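You operate a simulated robot arm through the tools that you are given. There is no shell and no other tool. Be economical: measure what you need, move in short steps, check, and stop when the job is done.

You run a simulated two-armed robot. Do the job below in one go: nothing can be reset, and whatever is moved stays where it is left.

TASK
On the top of the steel bench, fold the yellow cloth in half, so that its two long edges meet.

The check looks at the end state, three seconds after you hand in, the way a careful person would. Anything else that was tipped, shoved, dropped, spilled or broken makes it a failure. Flat cloth is picked up by pressing the open fingertips on it (5 to 10 N) and closing them slowly along it; thin cloth reads only 2 to 8 mm in the jaws.

THE ROBOT
Two 7-joint arms with two-finger parallel grippers on one trunk, on a base that drives. Base frame: it is fixed to the floor where the robot stands at the start and does not move with it; the origin is under the middle of the robot, x ahead of it, y to its left, z up; the surface under the hand at the start is at about z = 700. Readings come in mm, degrees, newtons and seconds.
The left shoulder is at the start at [80, 131, 947], the right one opposite. With the tool pointing down near the work surface each hand reaches from about 380 to 840 mm from the robot's upright axis, wherever it stands, measured 20 degrees to its own side. Places, roughly: top of the steel bench [900, -600, 700]. Payload 1.57 kg a hand.
Tool frame (each hand has its own): the origin (TCP) lies between the finger pads and is the grasp point; the fingertips stand 30 mm ahead of it; z points along the fingers, y is the line along which they close. Largest opening 110 mm; finger width 24, thickness 12; the body of the gripper, 48 by 112 mm, starts 78 mm behind the TCP.
Orientation is told as [roll, pitch, yaw] about the base's x, y, z axes, in that order, counted from this pose: with the fingers straight down and closing along the base's y, the tool's x points along the base's -x, its y along +y and its z along -z.

THE INTERFACE
- The arms move only by the tool servo_tool. It takes "left_targets", "right_targets" or both (then of equal length, played together; a hand with none holds still); each is a list of rows, each a list of 6 numbers: the shift along the base's x, y, z in units of 25 mm (1.0 is 25 mm), then the turn, a rotation vector about the base's x, y, z in units of 6 degrees (1.0 is 6 degrees). In form: [[dx, dy, dz, ax, ay, az], ...]. A call has 1 to 8 rows; each row shifts and turns the commanded pose from where the row before left it. "left_gripper" and "right_gripper" are, for a hand that has rows, the opening in per cent of the stroke, from 0 (shut) to 100 (fully open), set as the call begins (left out, the last holds). A call with a number of a shift or a turn outside -1 to 1 is refused whole. A row lasts 0.2 s, in which the tool goes at most 50 mm and 8.6 degrees; a call with a longer step from one row to the next is refused whole, and so is a gripper value outside its range. A pose out of reach is approached as far as the arm can. The call stops where the force on the tool passes 40 N (or 10 N more than at its start, if that is more) or the arm is blocked; 0.2 s more then pass. The fingers move at their own pace (about 108 mm/s each) and stop on an object; they squeeze with about 25 N. The grip force told is the motor's: it shows also when the fingers shut on nothing. Time passes only in rows, and 0.2 s behind the last, so rows that do not move let the fingers close. It gives the time, the measured TCP pose, the force on the tool (base axes), the opening and the grip force at its end, in the units of the frame above (readings bear some noise), with the torque about the TCP (base axes, N m) and any sound that the robot's microphone picked up.
- Cameras (640 x 400 px; columns grow to the right, rows downward): "scene" is now at [-61.3, 9, 1400.8]; the picture's right is [0.12, -0.99, -0.00], its down [-0.72, -0.09, -0.69] and it looks along [0.69, 0.08, -0.72] (base axes); focal length 253 px, centre (320, 200). "left" rides on the left gripper at [70, -16, -141] in its tool frame; the picture's right is [0.23, 0.97, 0.00], its down [-0.86, 0.20, -0.48] and it looks along [-0.47, 0.11, 0.88] (tool axes); focal length 222 px, centre (320, 200). "right" rides on the right gripper at [70, 16, -141] in its tool frame; the picture's right is [-0.23, 0.97, 0.00], its down [-0.86, -0.20, -0.48] and it looks along [-0.47, -0.11, 0.88] (tool axes); focal length 222 px, centre (320, 200). There is no depth. A picture from a camera that has moved, and an enlarged one, comes with that camera's place and axes in the base frame and with its lens.
- camera(camera): a new picture of that camera. The clock stands still meanwhile.
- steer(legs): drives the robot by 1 to 6 legs, each [ahead, left, turn to the left] in mm, mm and degrees, along the robot's own axes; the way and the turn of a leg run together, so that a leg with both is an arc; at most 1500 mm and 180 degrees a leg. The arms and the cameras ride along, it lands a little off, and it stops where it bumps. It gives what a move gives.
- pan_tilt(pan, tilt): turns the head with the scene camera to pan (to the left, within 109 degrees either way) and tilt (down, from -29 to 69), counted from straight ahead of the robot. It gives what a move gives.
- zoom(camera, box): a new picture of the part [left, top, right, bottom] of that camera's present view, enlarged. The clock stands still meanwhile.
- close_job(): hands the job in; it is judged then, once.

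Go step by step. Nothing tells you exact positions but the pictures and the camera data: compare them with the known pose of the tool, close in by small moves and look again before you grip or let go. The budget is 120 turns and 88 pictures, counting those below and the enlarged ones. Unless the task says otherwise, let go and move clear before handing in, and close with one line.

The tools are called after "Emit:" as name(argument=value, ...) on one line, values as JSON. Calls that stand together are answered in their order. servo_tool: Moves the arms, as the interface text tells. Its arguments: {"type":"object","properties":{"left_targets":{"type":"array"},"left_gripper":{"type":"number"},"right_targets":{"type":"array"},"right_gripper":{"type":"number"}},"required":[]} The other tools are called the same way: steer (legs) drives the base; pan_tilt (pan, tilt) turns the head that bears the scene camera; camera (camera) takes a picture; zoom (camera, box) takes an enlarged picture of a part of a camera's view; close_job () hands the job in.

At the start:

```text
t: 0.0
left_eef_pos: [553.0, 86.2, 866.7]
left_tcp_rot: [0.0, -0.1, -0.1]
left_force: [0.7, 0.8, -0.2]
left_torque: [0.0, 0.02, 0.01]
left_width: 110.1
left_grip_force: 0.1
right_eef_pos: [513.0, -417.8, 930.2]
right_tcp_rot: [-0.1, 0.0, 0.0]
right_force: [-0.3, 0.2, 0.8]
right_torque: [0.0, -0.01, -0.01]
right_width: 110.1
right_grip_force: 0.1
robot x, y, heading: [4.7, 2.9, -0.0]
head pan, tilt: [6.8, 46.3]
```

scene: 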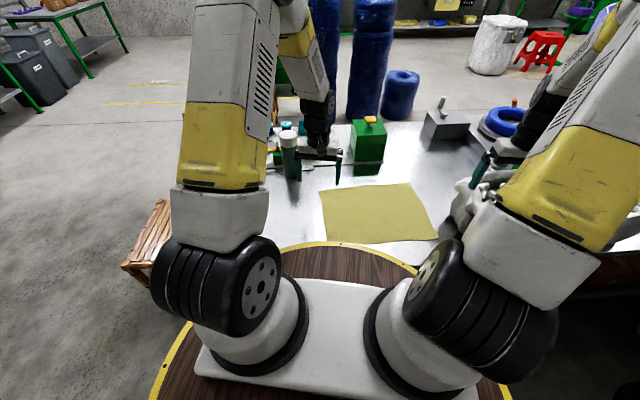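
right: 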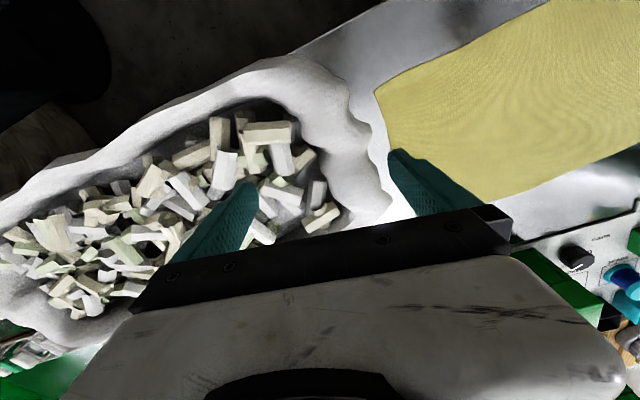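
left: 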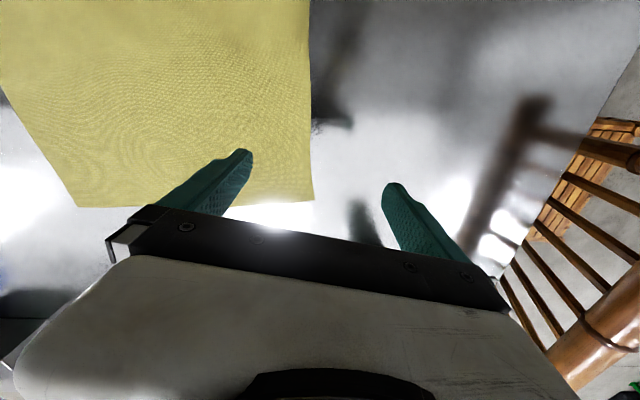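

The yellow cloth lies flat just ahead, with its long edges running roughly along y. I'll enlarge the view to measure its corners and see what stands around it.

Emit:
zoom(camera="scene", box=[260, 80, 500, 260])

Emit:
zoom(camera="left", box=[0, 0, 640, 400])

Emit:
zoom(camera="right", box=[0, 0, 640, 400])

```text
2.22 times, centred on (380, 170) of scene
camera zoom: at [-61.3, 9.0, 1400.8], right [0.12, -0.99, 0.0], down [-0.72, -0.09, -0.69], along [0.69, 0.08, -0.72], focal length 561 px, centre (187, 267)
```

zoom: 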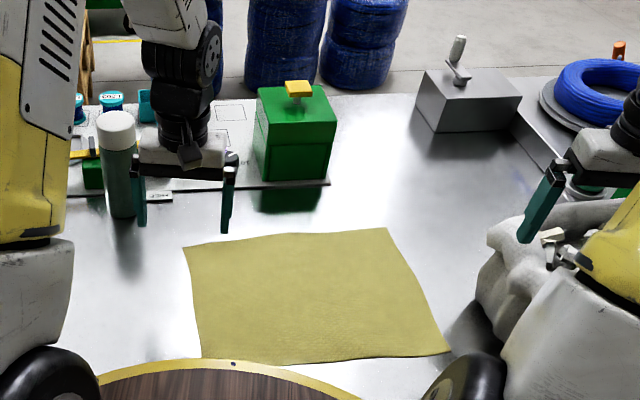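

```text
1.00 times, centred on (320, 200) of left (not enlarged: the box is as wide or as high as the picture)
camera zoom: at [484.5, 71.1, 1008.8], right [-0.23, 0.97, 0.0], down [0.86, 0.2, 0.48], along [0.47, 0.11, -0.88], focal length 222 px, centre (320, 200)
```

zoom: 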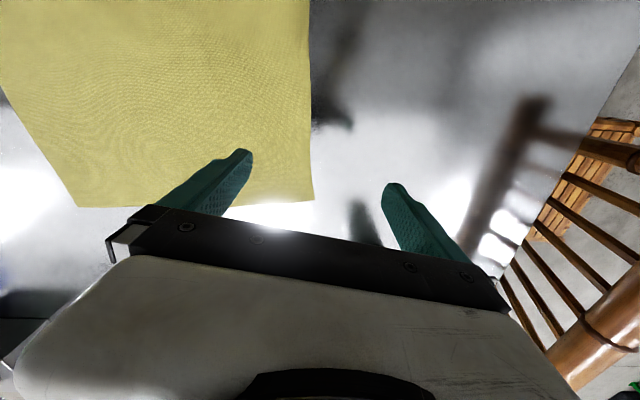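

```text
1.00 times, centred on (320, 200) of right (not enlarged: the box is as wide or as high as the picture)
camera zoom: at [442.1, -402.7, 1070.2], right [0.23, 0.97, 0.0], down [0.86, -0.2, 0.48], along [0.47, -0.11, -0.88], focal length 222 px, centre (320, 200)
```

zoom: 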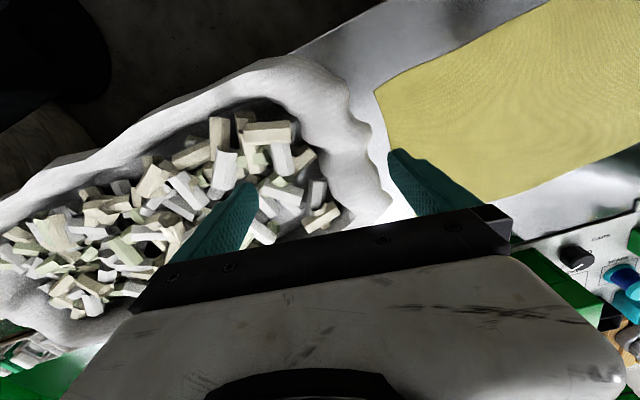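

Corners at z=700 work out to about far-left A(656,99), far-right B(754,-268) and near-right C(479,-329). The near-left one, D, is near (381,38) and hidden by the robot's own rim. The white bag stands close to C, so I'll look at it and the bench edge before moving.

Emit:
pan_tilt(pan=-40, tilt=50)

Emit:
camera(camera="scene")

```text
t: 1.1
left_eef_pos: [554.7, 88.1, 866.9]
left_tcp_rot: [0.1, 0.0, 0.0]
left_force: [0.1, -0.3, -0.3]
left_torque: [0.01, 0.01, 0.02]
left_width: 110.3
left_grip_force: 0.1
right_eef_pos: [513.5, -419.9, 930.0]
right_tcp_rot: [0.0, 0.0, 0.0]
right_force: [0.1, 0.4, 0.5]
right_torque: [-0.03, -0.02, -0.03]
right_width: 110.1
right_grip_force: 0.0
robot x, y, heading: [2.4, 0.2, -0.1]
head pan, tilt: [-40.0, 50.0]
```

```text
81 pictures are left
camera scene: at [-82.0, -49.9, 1395.8], right [-0.64, -0.77, 0.0], down [-0.59, 0.49, -0.64], along [0.49, -0.41, -0.77], focal length 253 px, centre (320, 200)
```

scene: 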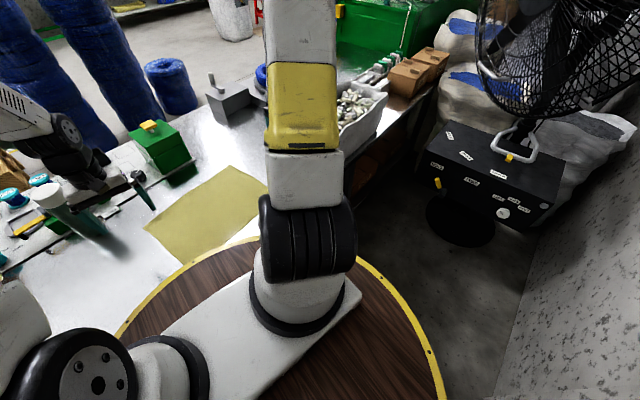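

The bag stands on the bench's right end, with free floor to my right. I'll back off slightly, slide right so all four corners are well within reach, and bring the right hand in off the bag.

Emit:
servo_tool(right_targets=[[0.3, 1, 0, 0, 0, 0], [0.3, 1, 0, 0, 0, 0], [0.3, 1, 0, 0, 0, 0], [0.3, 1, 0, 0, 0, 0], [0, 1, 0, 0, 0, 0], [0, 1, 0, 0, 0, 0]])

Emit:
steer(legs=[[-40, 0, 0], [0, -90, 0]])

Emit:
pan_tilt(pan=-10, tilt=50)

Emit:
camera(camera="scene")

Emit:
camera(camera="right")

Emit:
camera(camera="left")

```text
t: 2.5
left_eef_pos: [554.0, 86.6, 866.7]
left_tcp_rot: [-0.1, 0.0, -0.1]
left_force: [-0.1, -0.3, -0.5]
left_torque: [0.01, -0.01, 0.01]
left_width: 110.0
left_grip_force: 0.1
right_eef_pos: [543.3, -269.6, 928.8]
right_tcp_rot: [-0.1, 0.1, 0.0]
right_force: [0.5, 0.3, 0.1]
right_torque: [0.02, 0.01, -0.01]
right_width: 109.8
right_grip_force: 0.0
robot x, y, heading: [-1.8, -0.6, 0.2]
head pan, tilt: [-40.0, 50.0]
```

```text
t: 4.1
left_eef_pos: [512.8, -2.0, 866.8]
left_tcp_rot: [0.0, -0.1, 0.0]
left_force: [0.1, 0.4, 0.8]
left_torque: [0.01, 0.04, 0.01]
left_width: 110.0
left_grip_force: 0.1
right_eef_pos: [503.6, -358.0, 929.6]
right_tcp_rot: [-0.1, 0.0, -0.1]
right_force: [-0.1, 0.5, 0.5]
right_torque: [-0.05, -0.01, 0.02]
right_width: 109.9
right_grip_force: 0.1
robot x, y, heading: [-36.1, -86.5, 0.1]
head pan, tilt: [-40.0, 50.0]
```

```text
t: 5.1
left_eef_pos: [513.1, -2.9, 866.8]
left_tcp_rot: [0.0, 0.0, -0.1]
left_force: [-0.9, 0.0, -0.7]
left_torque: [0.01, 0.01, 0.01]
left_width: 110.0
left_grip_force: 0.1
right_eef_pos: [503.6, -359.7, 928.8]
right_tcp_rot: [0.0, -0.1, -0.1]
right_force: [0.2, -0.5, 0.4]
right_torque: [-0.02, -0.01, 0.0]
right_width: 110.3
right_grip_force: 0.1
robot x, y, heading: [-38.9, -89.0, -0.1]
head pan, tilt: [-10.0, 50.0]
```

```text
80 pictures are left
camera scene: at [-105.6, -103.1, 1395.8], right [-0.18, -0.98, 0.0], down [-0.75, 0.13, -0.64], along [0.63, -0.11, -0.77], focal length 253 px, centre (320, 200)
```

scene: 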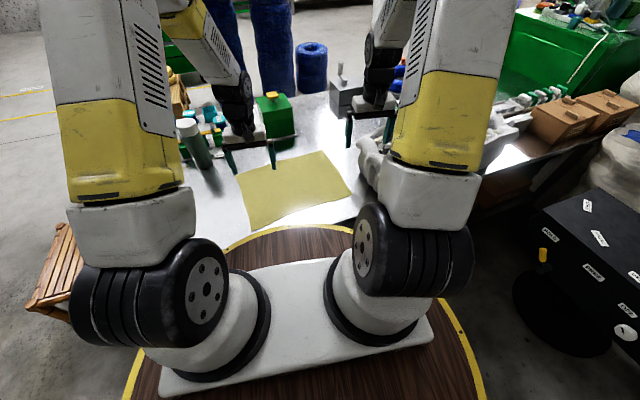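

```text
79 pictures are left
camera right: at [431.9, -342.6, 1069.6], right [0.23, 0.97, 0.0], down [0.86, -0.2, 0.48], along [0.47, -0.11, -0.88], focal length 222 px, centre (320, 200)
```

right: 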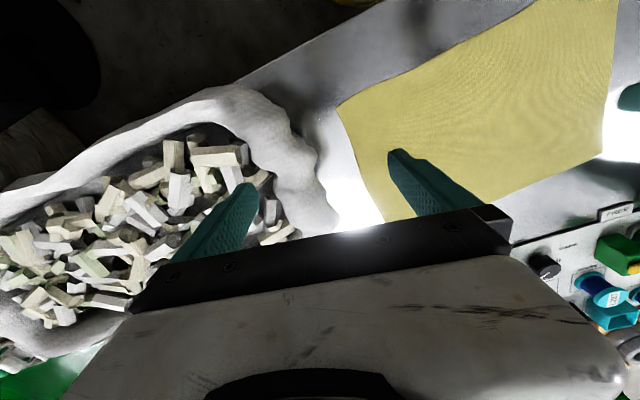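

```text
78 pictures are left
camera left: at [444.1, -18.5, 1008.8], right [-0.23, 0.97, 0.0], down [0.86, 0.2, 0.48], along [0.47, 0.11, -0.88], focal length 222 px, centre (320, 200)
```

left: 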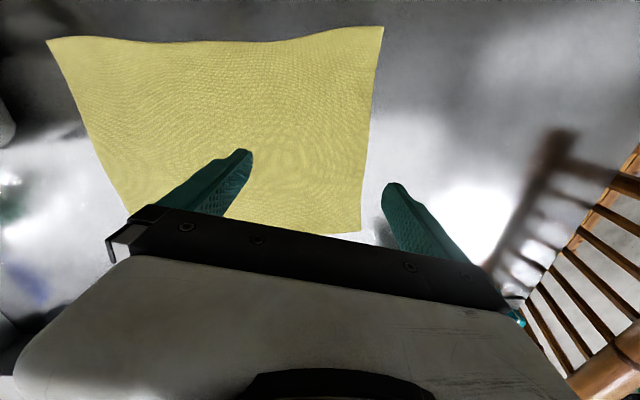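

The near corners are now measured: D(379,38) and C(478,-329), and the bag's rim is about 50 mm beyond C at z≈850. I'll turn both grippers 15° to close along the long edge, narrow the fingers, and hover over points on the near edge about 40 mm in from its corners.

Emit:
servo_tool(left_targets=[[-0.58, 0.02, 0, 0, 0, 0.31], [-0.58, 0.02, 0, 0, 0, 0.31], [-0.58, 0.02, 0, 0, 0, 0.31], [-0.58, 0.02, 0, 0, 0, 0.31], [-0.58, 0.02, -0.5, 0, 0, 0.31], [-0.58, 0.02, -0.5, 0, 0, 0.31], [-0.58, 0.02, -0.5, 0, 0, 0.31], [-0.58, 0.02, -0.5, 0, 0, 0.31]], right_targets=[[-0.28, 0.71, 0, 0, 0, 0.31], [-0.28, 0.71, 0, 0, 0, 0.31], [-0.28, 0.71, 0, 0, 0, 0.31], [-0.28, 0.71, 0, 0, 0, 0.31], [0, 0, -1, 0, 0, 0.31], [0, 0, -1, 0, 0, 0.31], [0, 0, -1, 0, 0, 0.31], [0, 0, -1, 0, 0, 0.31]], left_gripper=34, right_gripper=34)

Emit:
camera(camera="left")

Emit:
camera(camera="right")

Emit:
camera(camera="scene")

```text
t: 6.9
left_eef_pos: [396.7, 1.4, 818.4]
left_tcp_rot: [0.0, 0.0, 14.9]
left_force: [0.0, 0.1, 0.3]
left_torque: [0.04, -0.03, -0.03]
left_width: 37.3
left_grip_force: 0.0
right_eef_pos: [473.8, -287.8, 829.7]
right_tcp_rot: [0.0, 0.1, 14.9]
right_force: [-0.2, 0.2, 0.2]
right_torque: [0.01, -0.01, -0.01]
right_width: 37.9
right_grip_force: 0.0
robot x, y, heading: [-42.2, -89.1, -0.0]
head pan, tilt: [-10.0, 50.0]
```

```text
77 pictures are left
camera left: at [334.1, -32.2, 958.9], right [-0.47, 0.88, 0.0], down [0.78, 0.41, 0.48], along [0.42, 0.22, -0.88], focal length 222 px, centre (320, 200)
```

left: 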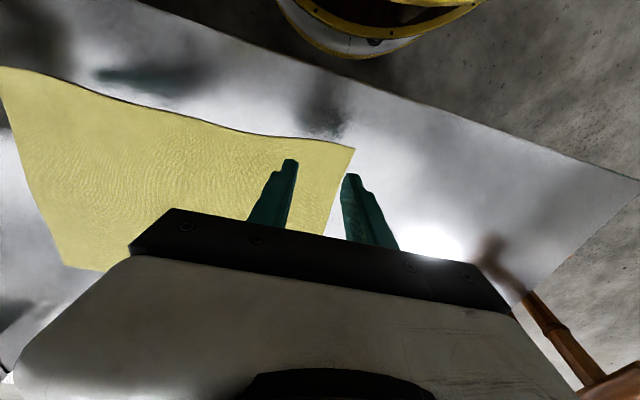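

```text
76 pictures are left
camera right: at [401.8, -290.0, 970.0], right [-0.03, 1.0, 0.0], down [0.88, 0.03, 0.48], along [0.48, 0.01, -0.88], focal length 222 px, centre (320, 200)
```

right: 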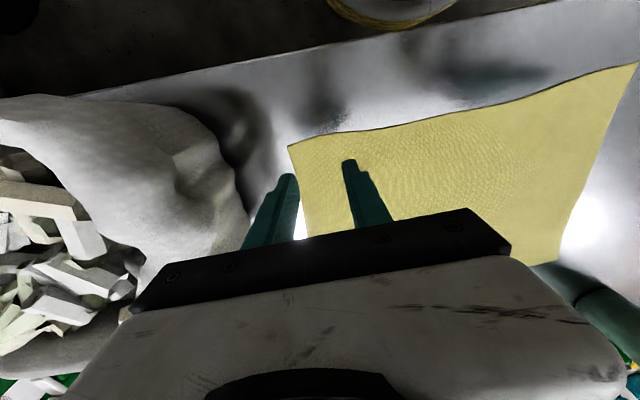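

```text
75 pictures are left
camera scene: at [-105.8, -102.9, 1395.8], right [-0.17, -0.98, 0.0], down [-0.75, 0.13, -0.64], along [0.63, -0.11, -0.77], focal length 253 px, centre (320, 200)
```

scene: 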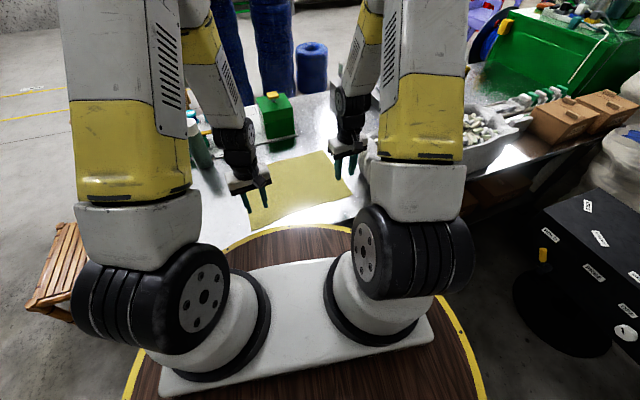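

The cloth matches my estimate; its near edge bows in slightly. I'll shift both hands a few mm in and drop to just above the cloth.

Emit:
servo_tool(left_targets=[[0.3, 0.06, -0.2, 0, 0, 0], [0, 0, -0.8, 0, 0, 0], [0, 0, -0.8, 0, 0, 0], [0, 0, -0.8, 0, 0, 0], [0, 0, -0.5, 0, 0, 0]], right_targets=[[0.09, 0.31, -0.2, 0, 0, 0], [0, 0, -1, 0, 0, 0], [0, 0, -0.9, 0, 0, 0], [0, 0, -0.9, 0, 0, 0], [0, 0, -0.6, 0, 0, 0]])

Emit:
camera(camera="left")

Emit:
camera(camera="right")

```text
t: 8.1
left_eef_pos: [405.2, 4.4, 738.5]
left_tcp_rot: [-0.1, -0.1, 14.8]
left_force: [-0.9, -0.6, 0.7]
left_torque: [0.0, 0.01, -0.03]
left_width: 37.1
left_grip_force: 0.2
right_eef_pos: [477.0, -280.4, 739.4]
right_tcp_rot: [0.0, 0.0, 14.8]
right_force: [-0.2, 0.2, -0.1]
right_torque: [-0.02, 0.01, 0.01]
right_width: 37.3
right_grip_force: 0.0
robot x, y, heading: [-40.8, -86.8, 0.1]
head pan, tilt: [-10.0, 50.0]
```

```text
74 pictures are left
camera left: at [342.4, -30.2, 881.4], right [-0.47, 0.88, 0.0], down [0.78, 0.41, 0.48], along [0.42, 0.22, -0.88], focal length 222 px, centre (320, 200)
```

left: 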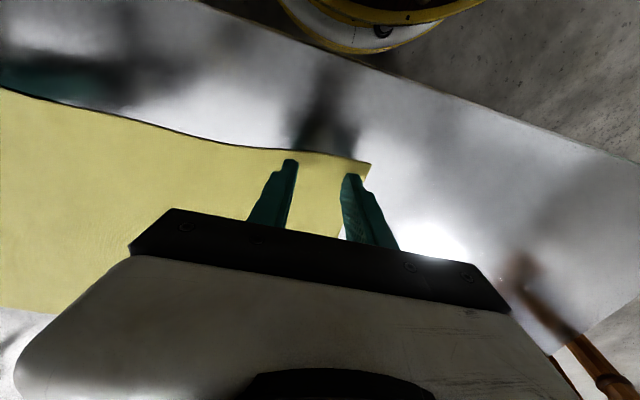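

```text
73 pictures are left
camera right: at [404.5, -282.2, 879.5], right [-0.03, 1.0, 0.0], down [0.88, 0.03, 0.48], along [0.48, 0.01, -0.88], focal length 222 px, centre (320, 200)
```

right: 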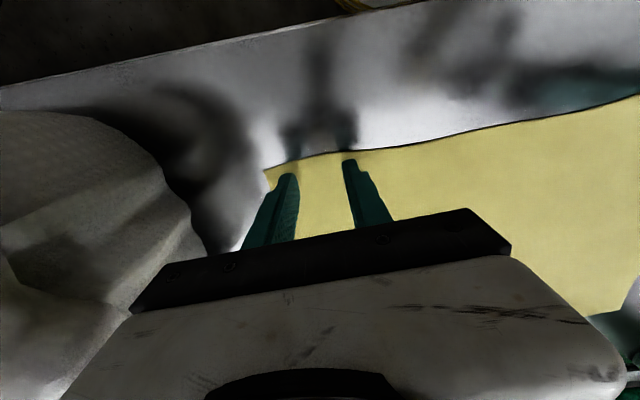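

The fingertips hang about 9 mm over the near edge, clear of the bag. I'll lower them gently until the force shows contact.

Emit:
servo_tool(left_targets=[[0, 0, -0.2, 0, 0, 0], [0, 0, -0.08, 0, 0, 0], [0, 0, -0.04, 0, 0, 0]], right_targets=[[0, 0, -0.2, 0, 0, 0], [0, 0, -0.12, 0, 0, 0], [0, 0, -0.04, 0, 0, 0]])

```text
t: 8.9
left_eef_pos: [404.5, 3.9, 731.5]
left_tcp_rot: [-0.1, 0.0, 14.8]
left_force: [0.0, -0.7, 0.5]
left_torque: [0.0, 0.0, -0.02]
left_width: 37.3
left_grip_force: 0.0
right_eef_pos: [477.0, -280.0, 731.8]
right_tcp_rot: [0.0, -0.1, 14.8]
right_force: [-2.1, 1.1, 13.3]
right_torque: [0.0, 0.14, 0.01]
right_width: 37.2
right_grip_force: 0.0
robot x, y, heading: [-41.4, -88.3, -0.0]
head pan, tilt: [-10.0, 50.0]
```

The right hand is pressing at 13 N and the left isn't touching yet. I'll ease the right off a little and lower the left.

Emit:
servo_tool(left_targets=[[0, 0, -0.04, 0, 0, 0], [0, 0, -0.02, 0, 0, 0]], right_targets=[[0, 0, 0.02, 0, 0, 0], [0, 0, 0, 0, 0, 0]])

```text
t: 9.5
left_eef_pos: [405.9, 4.6, 731.7]
left_tcp_rot: [0.0, -0.1, 14.8]
left_force: [-2.0, 2.9, 34.7]
left_torque: [0.22, 0.27, -0.03]
left_width: 37.3
left_grip_force: 0.0
right_eef_pos: [477.5, -280.2, 731.1]
right_tcp_rot: [0.0, 0.0, 14.8]
right_force: [0.7, 1.3, 9.6]
right_torque: [-0.03, 0.04, 0.04]
right_width: 37.6
right_grip_force: 0.1
robot x, y, heading: [-44.9, -92.2, 0.0]
head pan, tilt: [-10.0, 50.0]
```

Emit:
servo_tool(left_targets=[[0, 0, 0.04, 0, 0, 0], [0, 0, 0, 0, 0, 0]])

```text
t: 10.1
left_eef_pos: [405.1, 3.4, 731.6]
left_tcp_rot: [-0.1, -0.1, 14.9]
left_force: [3.0, 1.3, 22.6]
left_torque: [0.15, 0.08, -0.01]
left_width: 37.3
left_grip_force: 0.1
right_eef_pos: [477.5, -280.3, 730.7]
right_tcp_rot: [0.0, 0.1, 14.7]
right_force: [1.4, -0.1, 10.9]
right_torque: [-0.05, 0.03, -0.01]
right_width: 37.4
right_grip_force: 0.2
robot x, y, heading: [-39.6, -88.1, -0.1]
head pan, tilt: [-10.0, 50.0]
```

The left hand's stiffness is about 12 N per mm, so I'll ease it to roughly 9 N and then start closing both in small steps.

Emit:
servo_tool(left_targets=[[0, 0, 0.045, 0, 0, 0], [0, 0, 0, 0, 0, 0]])

Emit:
servo_tool(left_targets=[[0, 0, 0, 0, 0, 0]], right_targets=[[0, 0, 0, 0, 0, 0]], left_gripper=27, right_gripper=27)

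Emit:
camera(camera="left")

Emit:
camera(camera="right")

```text
t: 10.7
left_eef_pos: [404.3, 3.4, 731.7]
left_tcp_rot: [0.0, 0.2, 14.8]
left_force: [0.7, 0.6, 0.8]
left_torque: [-0.02, 0.01, 0.0]
left_width: 37.3
left_grip_force: 0.1
right_eef_pos: [477.8, -279.6, 731.8]
right_tcp_rot: [0.0, 0.0, 14.8]
right_force: [1.2, 1.0, 15.8]
right_torque: [-0.02, 0.05, 0.02]
right_width: 37.5
right_grip_force: 0.1
robot x, y, heading: [-39.5, -89.3, -0.1]
head pan, tilt: [-10.0, 50.0]
```

```text
t: 11.1
left_eef_pos: [404.5, 4.2, 731.6]
left_tcp_rot: [-0.1, 0.0, 14.7]
left_force: [0.2, 0.5, 0.2]
left_torque: [-0.02, -0.02, 0.03]
left_width: 29.4
left_grip_force: 0.1
right_eef_pos: [476.4, -280.3, 731.3]
right_tcp_rot: [0.0, 0.0, 14.8]
right_force: [-0.3, 0.6, 18.0]
right_torque: [-0.01, 0.14, 0.02]
right_width: 27.1
right_grip_force: 0.0
robot x, y, heading: [-39.8, -91.2, -0.2]
head pan, tilt: [-10.0, 50.0]
```

```text
72 pictures are left
camera left: at [341.7, -30.2, 874.1], right [-0.47, 0.88, 0.0], down [0.78, 0.41, 0.48], along [0.42, 0.22, -0.88], focal length 222 px, centre (320, 200)
```

left: 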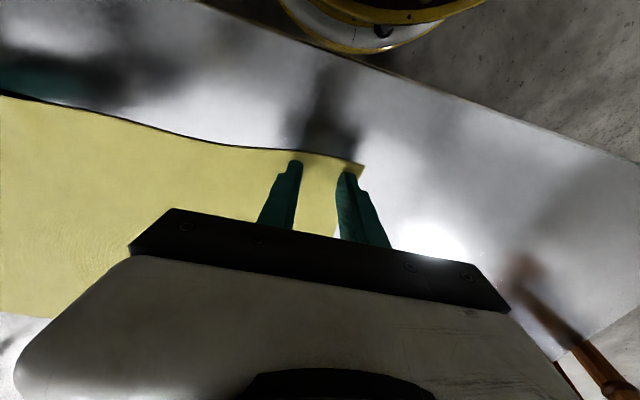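

```text
71 pictures are left
camera right: at [404.0, -282.2, 871.4], right [-0.03, 1.0, 0.0], down [0.88, 0.03, 0.48], along [0.48, 0.01, -0.88], focal length 222 px, centre (320, 200)
```

right: 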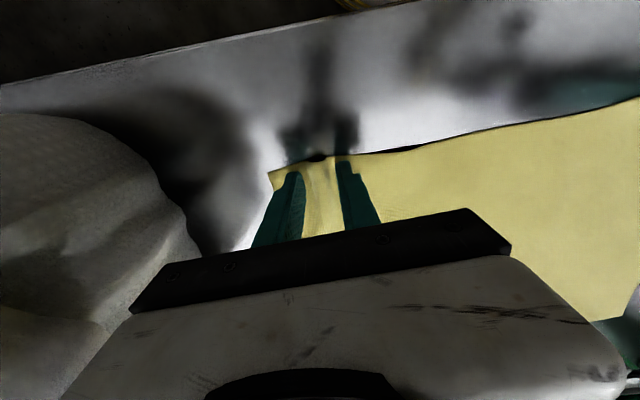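

The right hand is bunching the cloth well, while the left lost contact. I'll press the left back down and go on closing the right.

Emit:
servo_tool(left_targets=[[0, 0, -0.035, 0, 0, 0], [0, 0, 0, 0, 0, 0]], right_targets=[[0, 0, 0.01, 0, 0, 0], [0, 0, 0, 0, 0, 0]], right_gripper=17)

Emit:
servo_tool(right_targets=[[0, 0, 0, 0, 0, 0]], right_gripper=8)

```text
t: 11.7
left_eef_pos: [404.4, 4.2, 730.5]
left_tcp_rot: [-0.1, 0.0, 14.8]
left_force: [-0.5, -0.2, 5.2]
left_torque: [0.03, 0.03, 0.01]
left_width: 29.8
left_grip_force: 0.1
right_eef_pos: [477.9, -279.7, 731.5]
right_tcp_rot: [0.0, 0.0, 14.8]
right_force: [0.4, 0.8, 16.1]
right_torque: [-0.07, 0.11, 0.0]
right_width: 16.0
right_grip_force: 0.0
robot x, y, heading: [-40.1, -88.9, -0.1]
head pan, tilt: [-10.0, 50.0]
```

```text
t: 12.1
left_eef_pos: [405.2, 4.6, 731.0]
left_tcp_rot: [0.1, 0.0, 14.8]
left_force: [-0.6, -1.1, 5.7]
left_torque: [-0.02, 0.04, -0.02]
left_width: 29.7
left_grip_force: 0.1
right_eef_pos: [476.1, -280.4, 732.2]
right_tcp_rot: [-0.1, 0.0, 14.8]
right_force: [0.3, 0.0, 16.7]
right_torque: [-0.02, 0.14, 0.01]
right_width: 9.2
right_grip_force: 0.5
robot x, y, heading: [-41.8, -90.2, 0.2]
head pan, tilt: [-10.0, 50.0]
```

Emit:
servo_tool(left_targets=[[0, 0, -0.015, 0, 0, 0], [0, 0, 0, 0, 0, 0]], right_targets=[[0, 0, 0, 0, 0, 0], [0, 0, 0, 0, 0, 0]], left_gripper=18, right_gripper=0)

Emit:
servo_tool(left_targets=[[0, 0, 0, 0, 0, 0]], left_gripper=9)

Emit:
servo_tool(left_targets=[[0, 0, 0, 0, 0, 0], [0, 0, 0, 0, 0, 0]], left_gripper=0)

Emit:
camera(camera="left")

Emit:
camera(camera="right")

```text
t: 12.7
left_eef_pos: [405.8, 2.5, 732.1]
left_tcp_rot: [0.0, -0.1, 14.8]
left_force: [-0.1, 0.0, 16.8]
left_torque: [0.08, 0.07, -0.02]
left_width: 19.0
left_grip_force: 0.0
right_eef_pos: [476.3, -279.6, 730.4]
right_tcp_rot: [0.0, 0.1, 14.8]
right_force: [0.5, -0.4, 14.5]
right_torque: [-0.03, 0.07, -0.02]
right_width: 7.2
right_grip_force: 25.2
robot x, y, heading: [-41.1, -88.0, -0.1]
head pan, tilt: [-10.0, 50.0]
```

```text
t: 13.1
left_eef_pos: [404.8, 3.4, 731.7]
left_tcp_rot: [-0.2, -0.2, 14.8]
left_force: [1.1, -3.9, 19.6]
left_torque: [-0.08, -0.01, 0.01]
left_width: 8.7
left_grip_force: 0.0
right_eef_pos: [476.8, -280.4, 731.5]
right_tcp_rot: [0.0, 0.0, 14.8]
right_force: [-0.3, 1.5, 14.6]
right_torque: [0.0, 0.11, -0.02]
right_width: 7.1
right_grip_force: 24.9
robot x, y, heading: [-39.5, -87.3, -0.3]
head pan, tilt: [-10.0, 50.0]
```

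```text
t: 13.7
left_eef_pos: [405.4, 2.9, 731.5]
left_tcp_rot: [-0.1, -0.1, 14.8]
left_force: [1.7, -7.9, 24.8]
left_torque: [-0.18, -0.14, 0.01]
left_width: 2.2
left_grip_force: 23.9
right_eef_pos: [476.4, -279.3, 732.3]
right_tcp_rot: [0.0, -0.1, 14.8]
right_force: [-0.4, 3.4, 13.7]
right_torque: [0.1, 0.09, 0.01]
right_width: 7.1
right_grip_force: 25.2
robot x, y, heading: [-40.4, -86.0, 0.0]
head pan, tilt: [-10.0, 50.0]
```

```text
70 pictures are left
camera left: at [342.0, -30.9, 873.2], right [-0.47, 0.88, 0.0], down [0.78, 0.41, 0.48], along [0.42, 0.22, -0.88], focal length 222 px, centre (320, 200)
```

left: 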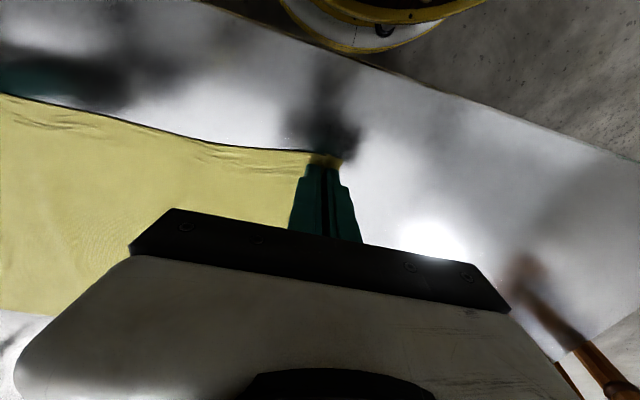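

```text
69 pictures are left
camera right: at [403.8, -282.1, 871.5], right [-0.03, 1.0, 0.0], down [0.88, 0.03, 0.48], along [0.48, 0.01, -0.88], focal length 222 px, centre (320, 200)
```

right: 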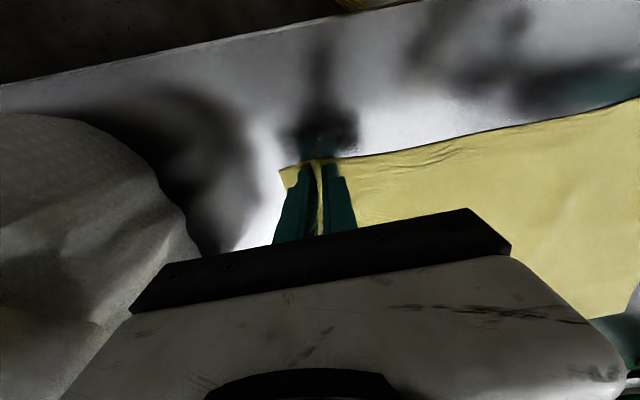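

The right hand holds 7 mm of cloth and the left reads only 2 mm. I'll lift both a little to test the grips.

Emit:
servo_tool(left_targets=[[0, 0, 0.4, 0, 0, 0], [0, 0, 0.6, 0, 0, 0]], right_targets=[[0, 0, 0.4, 0, 0, 0], [0, 0, 0.6, 0, 0, 0]])

Emit:
camera(camera="left")

Emit:
camera(camera="right")

```text
t: 14.3
left_eef_pos: [404.3, 3.0, 755.3]
left_tcp_rot: [0.0, 0.1, 14.8]
left_force: [2.0, -4.6, -0.3]
left_torque: [-0.15, -0.01, 0.0]
left_width: 2.3
left_grip_force: 22.9
right_eef_pos: [477.9, -279.1, 756.2]
right_tcp_rot: [0.0, 0.0, 14.8]
right_force: [-1.6, 4.0, 0.1]
right_torque: [0.13, 0.03, 0.02]
right_width: 6.9
right_grip_force: 24.6
robot x, y, heading: [-39.1, -90.5, 0.2]
head pan, tilt: [-10.0, 50.0]
```

```text
68 pictures are left
camera left: at [342.0, -30.1, 897.4], right [-0.47, 0.88, 0.0], down [0.78, 0.41, 0.48], along [0.42, 0.22, -0.88], focal length 222 px, centre (320, 200)
```

left: 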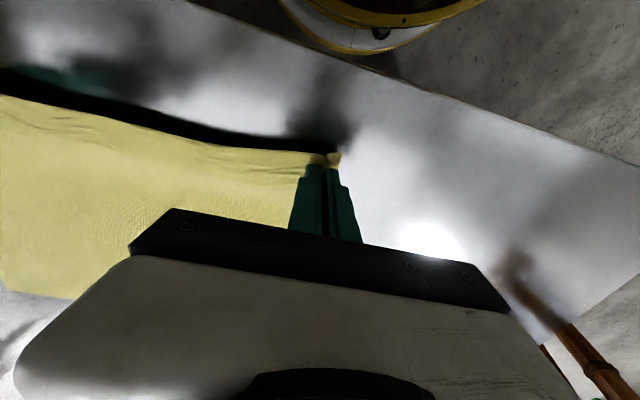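

```text
67 pictures are left
camera right: at [404.1, -281.8, 896.6], right [-0.03, 1.0, 0.0], down [0.88, 0.03, 0.48], along [0.48, 0.01, -0.88], focal length 222 px, centre (320, 200)
```

right: 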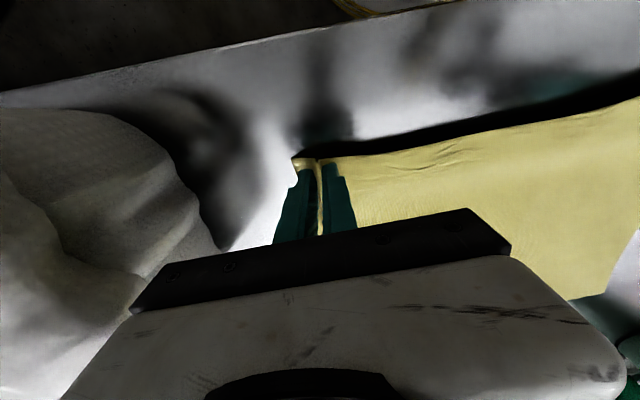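

Both corners lift with the edge taut between the hands. I'll relax the tension slightly and carry the edge up and over to the fold line.

Emit:
servo_tool(left_targets=[[0.34, -0.04, 0.8, 0, 0, 0], [0.466, 0.115, 0.8, 0, 0, 0], [0.62, 0.154, 0.68, 0, 0, 0], [0.74, 0.18, 0.56, 0, 0, 0], [0.85, 0.21, 0.4, 0, 0, 0], [0.93, 0.23, 0.28, 0, 0, 0], [0.93, 0.23, 0.16, 0, 0, 0]], right_targets=[[0.28, 0.193, 0.8, 0, 0, 0], [0.466, 0.115, 0.8, 0, 0, 0], [0.62, 0.154, 0.68, 0, 0, 0], [0.74, 0.18, 0.56, 0, 0, 0], [0.85, 0.21, 0.4, 0, 0, 0], [0.93, 0.23, 0.28, 0, 0, 0], [0.93, 0.23, 0.16, 0, 0, 0]])

Emit:
camera(camera="scene")

Emit:
camera(camera="left")

Emit:
camera(camera="right")

```text
t: 15.9
left_eef_pos: [528.4, 30.4, 848.1]
left_tcp_rot: [-0.1, -0.1, 14.8]
left_force: [0.0, -0.4, 0.1]
left_torque: [-0.01, 0.0, -0.03]
left_width: 2.0
left_grip_force: 23.9
right_eef_pos: [596.9, -247.7, 848.9]
right_tcp_rot: [-0.1, 0.0, 14.8]
right_force: [0.0, 0.3, -0.1]
right_torque: [0.03, -0.02, -0.01]
right_width: 6.9
right_grip_force: 24.9
robot x, y, heading: [-40.7, -88.4, -0.1]
head pan, tilt: [-10.0, 50.0]
```

```text
66 pictures are left
camera scene: at [-105.9, -103.1, 1395.8], right [-0.17, -0.98, 0.0], down [-0.75, 0.13, -0.64], along [0.63, -0.11, -0.77], focal length 253 px, centre (320, 200)
```

scene: 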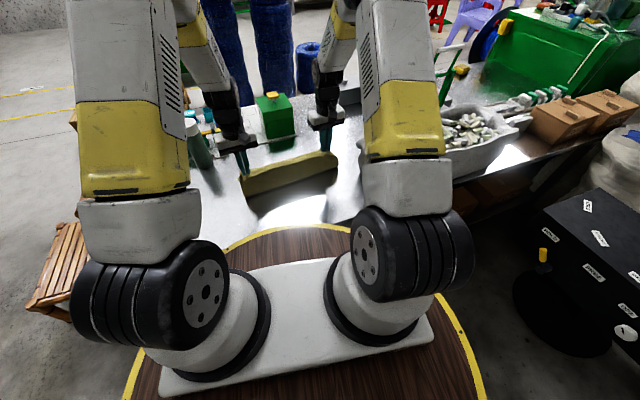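

```text
65 pictures are left
camera left: at [464.8, -3.1, 990.0], right [-0.47, 0.88, 0.0], down [0.78, 0.41, 0.48], along [0.42, 0.22, -0.88], focal length 222 px, centre (320, 200)
```

left: 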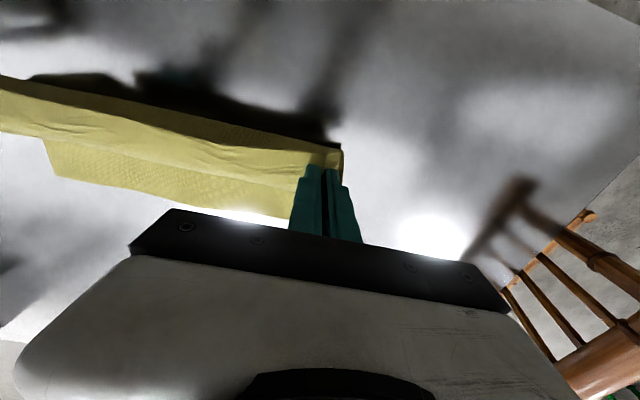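

```text
64 pictures are left
camera right: at [525.0, -248.9, 988.5], right [-0.03, 1.0, 0.0], down [0.88, 0.03, 0.48], along [0.48, 0.01, -0.88], focal length 222 px, centre (320, 200)
```

right: 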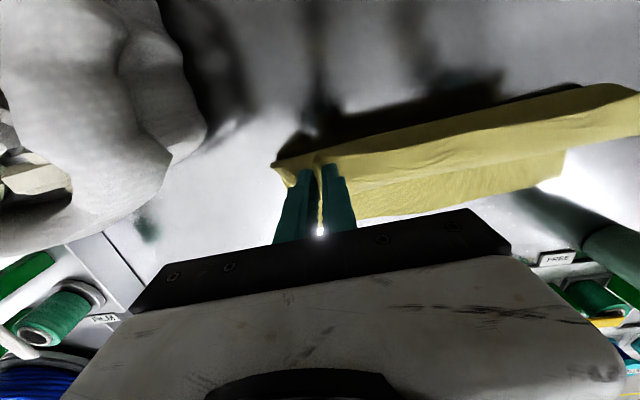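

The edge is standing over the fold line and the far half still lies flat. I'll bring it over and down to about 30 mm above the far edge.

Emit:
servo_tool(left_targets=[[0.93, 0.23, -0.16, 0, 0, 0], [0.93, 0.23, -0.28, 0, 0, 0], [0.89, 0.22, -0.4, 0, 0, 0], [0.81, 0.2, -0.56, 0, 0, 0], [0.7, 0.17, -0.68, 0, 0, 0], [0.58, 0.14, -0.72, 0, 0, 0], [0.46, 0.11, -0.72, 0, 0, 0]], right_targets=[[0.93, 0.23, -0.16, 0, 0, 0], [0.93, 0.23, -0.28, 0, 0, 0], [0.89, 0.22, -0.4, 0, 0, 0], [0.81, 0.2, -0.56, 0, 0, 0], [0.7, 0.17, -0.68, 0, 0, 0], [0.58, 0.14, -0.72, 0, 0, 0], [0.46, 0.11, -0.72, 0, 0, 0]])

Emit:
camera(camera="scene")

Emit:
camera(camera="left")

Emit:
camera(camera="right")

```text
t: 17.5
left_eef_pos: [658.9, 63.6, 759.5]
left_tcp_rot: [0.0, -0.1, 14.7]
left_force: [-0.8, -0.4, 0.6]
left_torque: [0.01, -0.02, 0.0]
left_width: 2.3
left_grip_force: 23.9
right_eef_pos: [729.9, -215.7, 760.3]
right_tcp_rot: [-0.1, 0.0, 14.8]
right_force: [-0.5, 0.3, 0.5]
right_torque: [-0.01, 0.0, -0.02]
right_width: 6.8
right_grip_force: 24.7
robot x, y, heading: [-41.6, -88.1, -0.4]
head pan, tilt: [-10.0, 50.0]
```

```text
63 pictures are left
camera scene: at [-105.9, -103.0, 1395.8], right [-0.17, -0.98, 0.0], down [-0.75, 0.13, -0.64], along [0.63, -0.11, -0.77], focal length 253 px, centre (320, 200)
```

scene: 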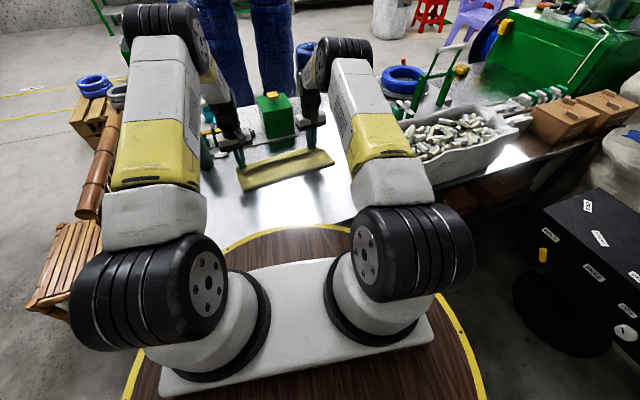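

```text
62 pictures are left
camera left: at [596.2, 29.7, 901.1], right [-0.47, 0.88, 0.0], down [0.78, 0.41, 0.48], along [0.42, 0.22, -0.88], focal length 222 px, centre (320, 200)
```

left: 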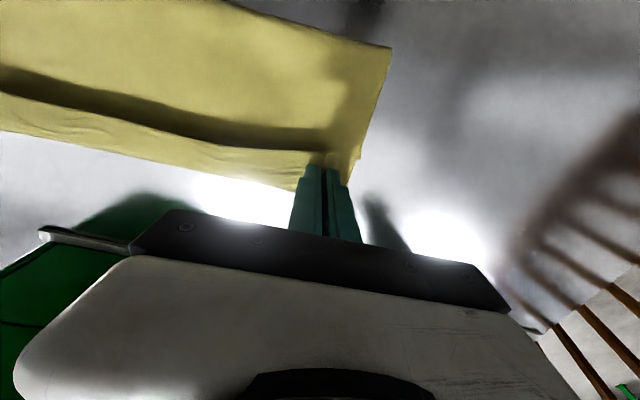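

```text
61 pictures are left
camera right: at [657.3, -216.9, 900.3], right [-0.03, 1.0, 0.0], down [0.88, 0.03, 0.48], along [0.48, 0.01, -0.88], focal length 222 px, centre (320, 200)
```

right: 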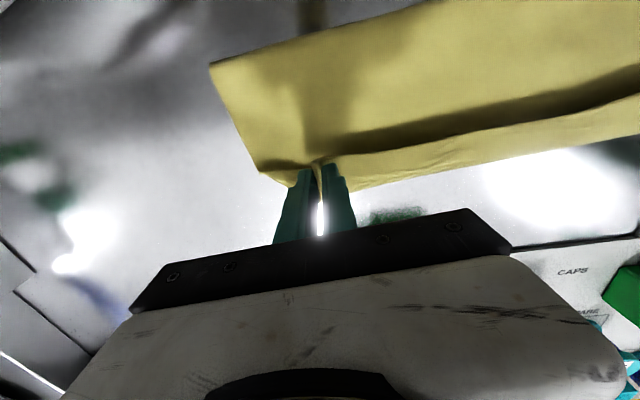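

The fold is forming well. I'll lower the edge until the fingertips are just over the bottom layer and check how the edges line up.

Emit:
servo_tool(left_targets=[[0.05, 0.01, -0.4, 0, 0, 0], [0, 0, -0.4, 0, 0, 0]], right_targets=[[0.05, 0.01, -0.4, 0, 0, 0], [0, 0, -0.4, 0, 0, 0]])

Emit:
camera(camera="left")

Emit:
camera(camera="right")

Emit:
zoom(camera="scene", box=[210, 110, 370, 210])

```text
t: 18.1
left_eef_pos: [661.1, 63.3, 738.5]
left_tcp_rot: [-0.1, 0.0, 14.7]
left_force: [0.2, -0.6, 0.3]
left_torque: [0.01, -0.01, -0.05]
left_width: 2.2
left_grip_force: 23.6
right_eef_pos: [729.6, -214.7, 739.9]
right_tcp_rot: [0.0, 0.1, 14.7]
right_force: [-0.2, 0.4, 0.6]
right_torque: [0.02, -0.03, -0.03]
right_width: 7.1
right_grip_force: 24.8
robot x, y, heading: [-40.2, -91.8, -0.0]
head pan, tilt: [-10.0, 50.0]
```

```text
60 pictures are left
camera left: at [597.6, 29.6, 881.1], right [-0.47, 0.88, 0.0], down [0.78, 0.41, 0.48], along [0.42, 0.22, -0.88], focal length 222 px, centre (320, 200)
```

left: 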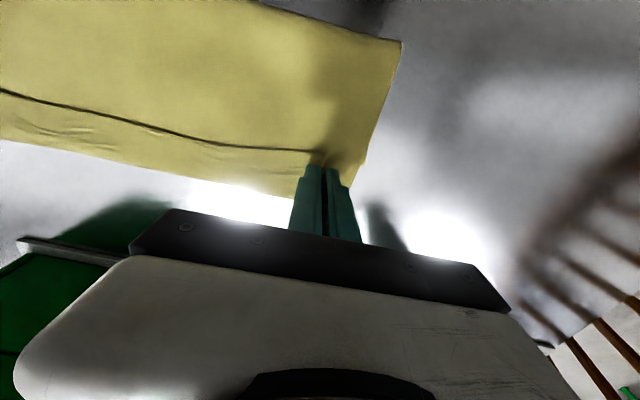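

```text
59 pictures are left
camera right: at [658.3, -217.0, 880.0], right [-0.03, 1.0, 0.0], down [0.88, 0.03, 0.48], along [0.48, 0.01, -0.88], focal length 222 px, centre (320, 200)
```

right: 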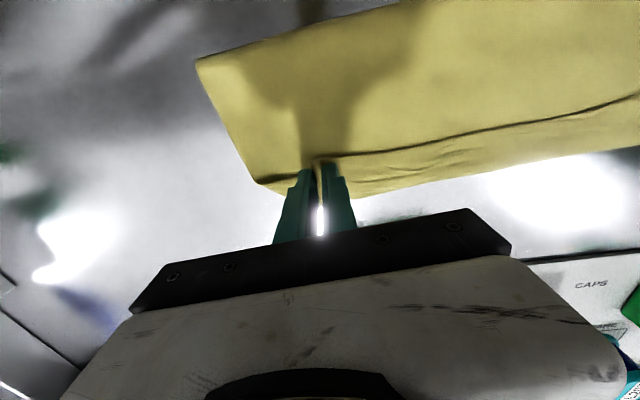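

```text
4.00 times, centred on (290, 160) of scene
camera zoom: at [-105.6, -103.0, 1395.8], right [-0.17, -0.98, 0.0], down [-0.75, 0.13, -0.64], along [0.63, -0.11, -0.77], focal length 1010 px, centre (440, 360)
```

zoom: 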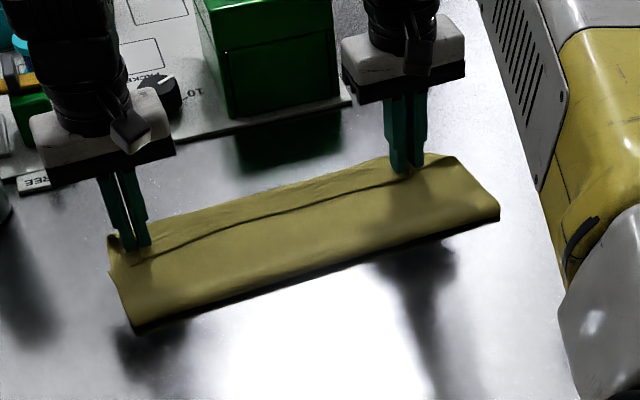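

Because the wrists kept their orientation, the gripped edge strip is curled back on itself: the dark line is the near edge, facing me. I'll lift back along the arc and lean both grippers away from me to unroll it before laying it down.

Emit:
servo_tool(left_targets=[[-0.1, -0.03, 0.7, 0, 0, 0], [-0.25, -0.06, 0.7, -0.25, 0.97, 0], [-0.25, -0.06, 0.6, -0.25, 0.97, 0], [-0.3, -0.07, 0.6, -0.25, 0.97, 0], [-0.3, -0.07, 0.5, -0.25, 0.97, 0], [-0.3, -0.07, 0.5, -0.25, 0.97, 0], [0, 0, 0, -0.25, 0.97, 0]], right_targets=[[-0.1, -0.03, 0.7, 0, 0, 0], [-0.25, -0.06, 0.7, -0.25, 0.97, 0], [-0.25, -0.06, 0.6, -0.25, 0.97, 0], [-0.3, -0.07, 0.6, -0.25, 0.97, 0], [-0.3, -0.07, 0.5, -0.25, 0.97, 0], [-0.3, -0.07, 0.5, -0.25, 0.97, 0], [0, 0, 0, -0.25, 0.97, 0]])

Emit:
camera(camera="left")

Emit:
camera(camera="right")

Emit:
zoom(camera="scene", box=[190, 80, 390, 205])

```text
t: 19.7
left_eef_pos: [622.7, 54.5, 829.8]
left_tcp_rot: [0.3, 36.2, 15.0]
left_force: [0.4, 0.1, 1.4]
left_torque: [0.01, -0.07, 0.01]
left_width: 2.0
left_grip_force: 23.5
right_eef_pos: [649.0, -226.0, 831.6]
right_tcp_rot: [0.3, 33.1, 14.9]
right_force: [0.0, -0.5, 0.5]
right_torque: [0.01, -0.06, 0.0]
right_width: 7.1
right_grip_force: 25.4
right hand out of reach, approached as far as the arm can: row 5, 6, 7
robot x, y, heading: [-41.1, -92.7, -0.4]
head pan, tilt: [-10.0, 50.0]
```

```text
57 pictures are left
camera left: at [653.6, 44.6, 985.5], right [-0.42, 0.89, 0.14], down [0.89, 0.44, -0.12], along [-0.17, 0.07, -0.98], focal length 222 px, centre (320, 200)
```

left: 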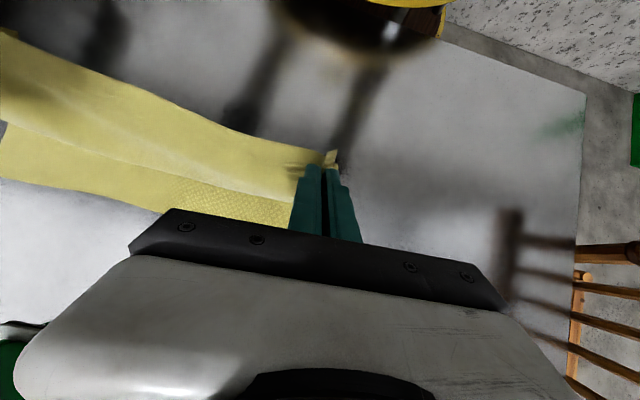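

```text
56 pictures are left
camera right: at [662.2, -206.4, 986.8], right [-0.06, 0.99, -0.12], down [1.0, 0.06, -0.07], along [-0.06, -0.12, -0.99], focal length 222 px, centre (320, 200)
```

right: 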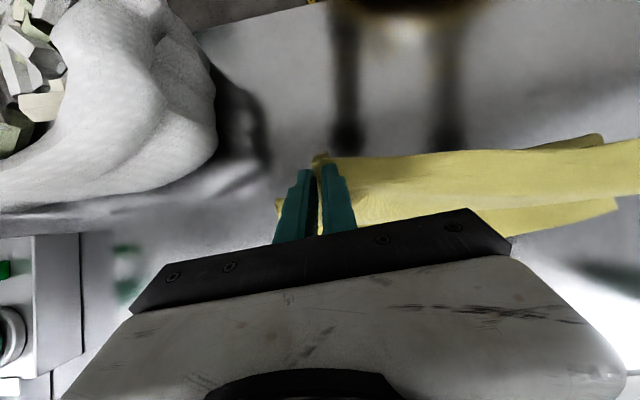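

```text
3.20 times, centred on (290, 142) of scene
camera zoom: at [-105.8, -103.0, 1395.8], right [-0.17, -0.98, 0.0], down [-0.75, 0.13, -0.64], along [0.63, -0.11, -0.77], focal length 808 px, centre (416, 384)
```

zoom: 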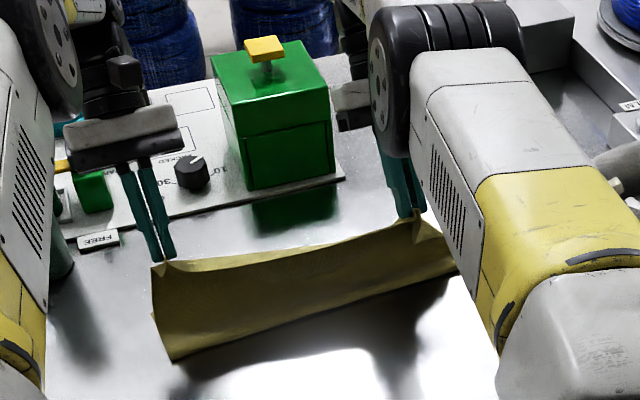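

Tilting unrolled the strip nicely, but the right hand hit its reach limit. I'll pull the hands back about 60 mm in step and drive ahead 60 mm, so the cloth hardly moves and I gain reach.

Emit:
servo_tool(left_targets=[[-0.6, 0, 0, 0, 0, 0], [-0.6, 0, 0, 0, 0, 0], [-0.6, 0, 0, 0, 0, 0], [-0.6, 0, 0, 0, 0, 0]], right_targets=[[-0.6, 0, 0, 0, 0, 0], [-0.6, 0, 0, 0, 0, 0], [-0.6, 0, 0, 0, 0, 0], [-0.6, 0, 0, 0, 0, 0]])

Emit:
steer(legs=[[60, 0, 0]])

Emit:
zoom(camera="scene", box=[190, 80, 390, 205])

```text
t: 20.7
left_eef_pos: [563.1, 54.9, 829.6]
left_tcp_rot: [0.2, 36.1, 14.9]
left_force: [-0.4, -0.2, -0.8]
left_torque: [-0.04, 0.06, -0.01]
left_width: 2.2
left_grip_force: 23.8
right_eef_pos: [590.1, -227.1, 831.6]
right_tcp_rot: [0.4, 33.2, 15.0]
right_force: [0.8, 0.3, -0.1]
right_torque: [0.0, 0.01, -0.03]
right_width: 7.1
right_grip_force: 24.8
robot x, y, heading: [-39.7, -88.8, -0.3]
head pan, tilt: [-10.0, 50.0]
```

```text
t: 21.6
left_eef_pos: [623.3, 52.8, 830.5]
left_tcp_rot: [0.2, 36.2, 14.9]
left_force: [-0.6, -0.1, -0.4]
left_torque: [-0.03, 0.02, -0.02]
left_width: 2.2
left_grip_force: 23.4
right_eef_pos: [649.5, -227.0, 832.7]
right_tcp_rot: [0.3, 33.1, 14.9]
right_force: [-0.3, 1.2, 0.0]
right_torque: [-0.01, -0.02, -0.04]
right_width: 7.0
right_grip_force: 25.2
robot x, y, heading: [23.4, -86.4, -0.0]
head pan, tilt: [-10.0, 50.0]
```

```text
3.20 times, centred on (290, 142) of scene
camera zoom: at [-44.8, -103.0, 1395.8], right [-0.17, -0.98, 0.0], down [-0.75, 0.13, -0.64], along [0.63, -0.11, -0.77], focal length 808 px, centre (416, 384)
```

zoom: 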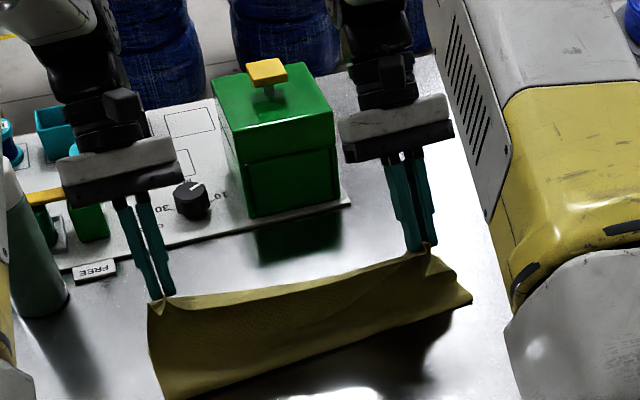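

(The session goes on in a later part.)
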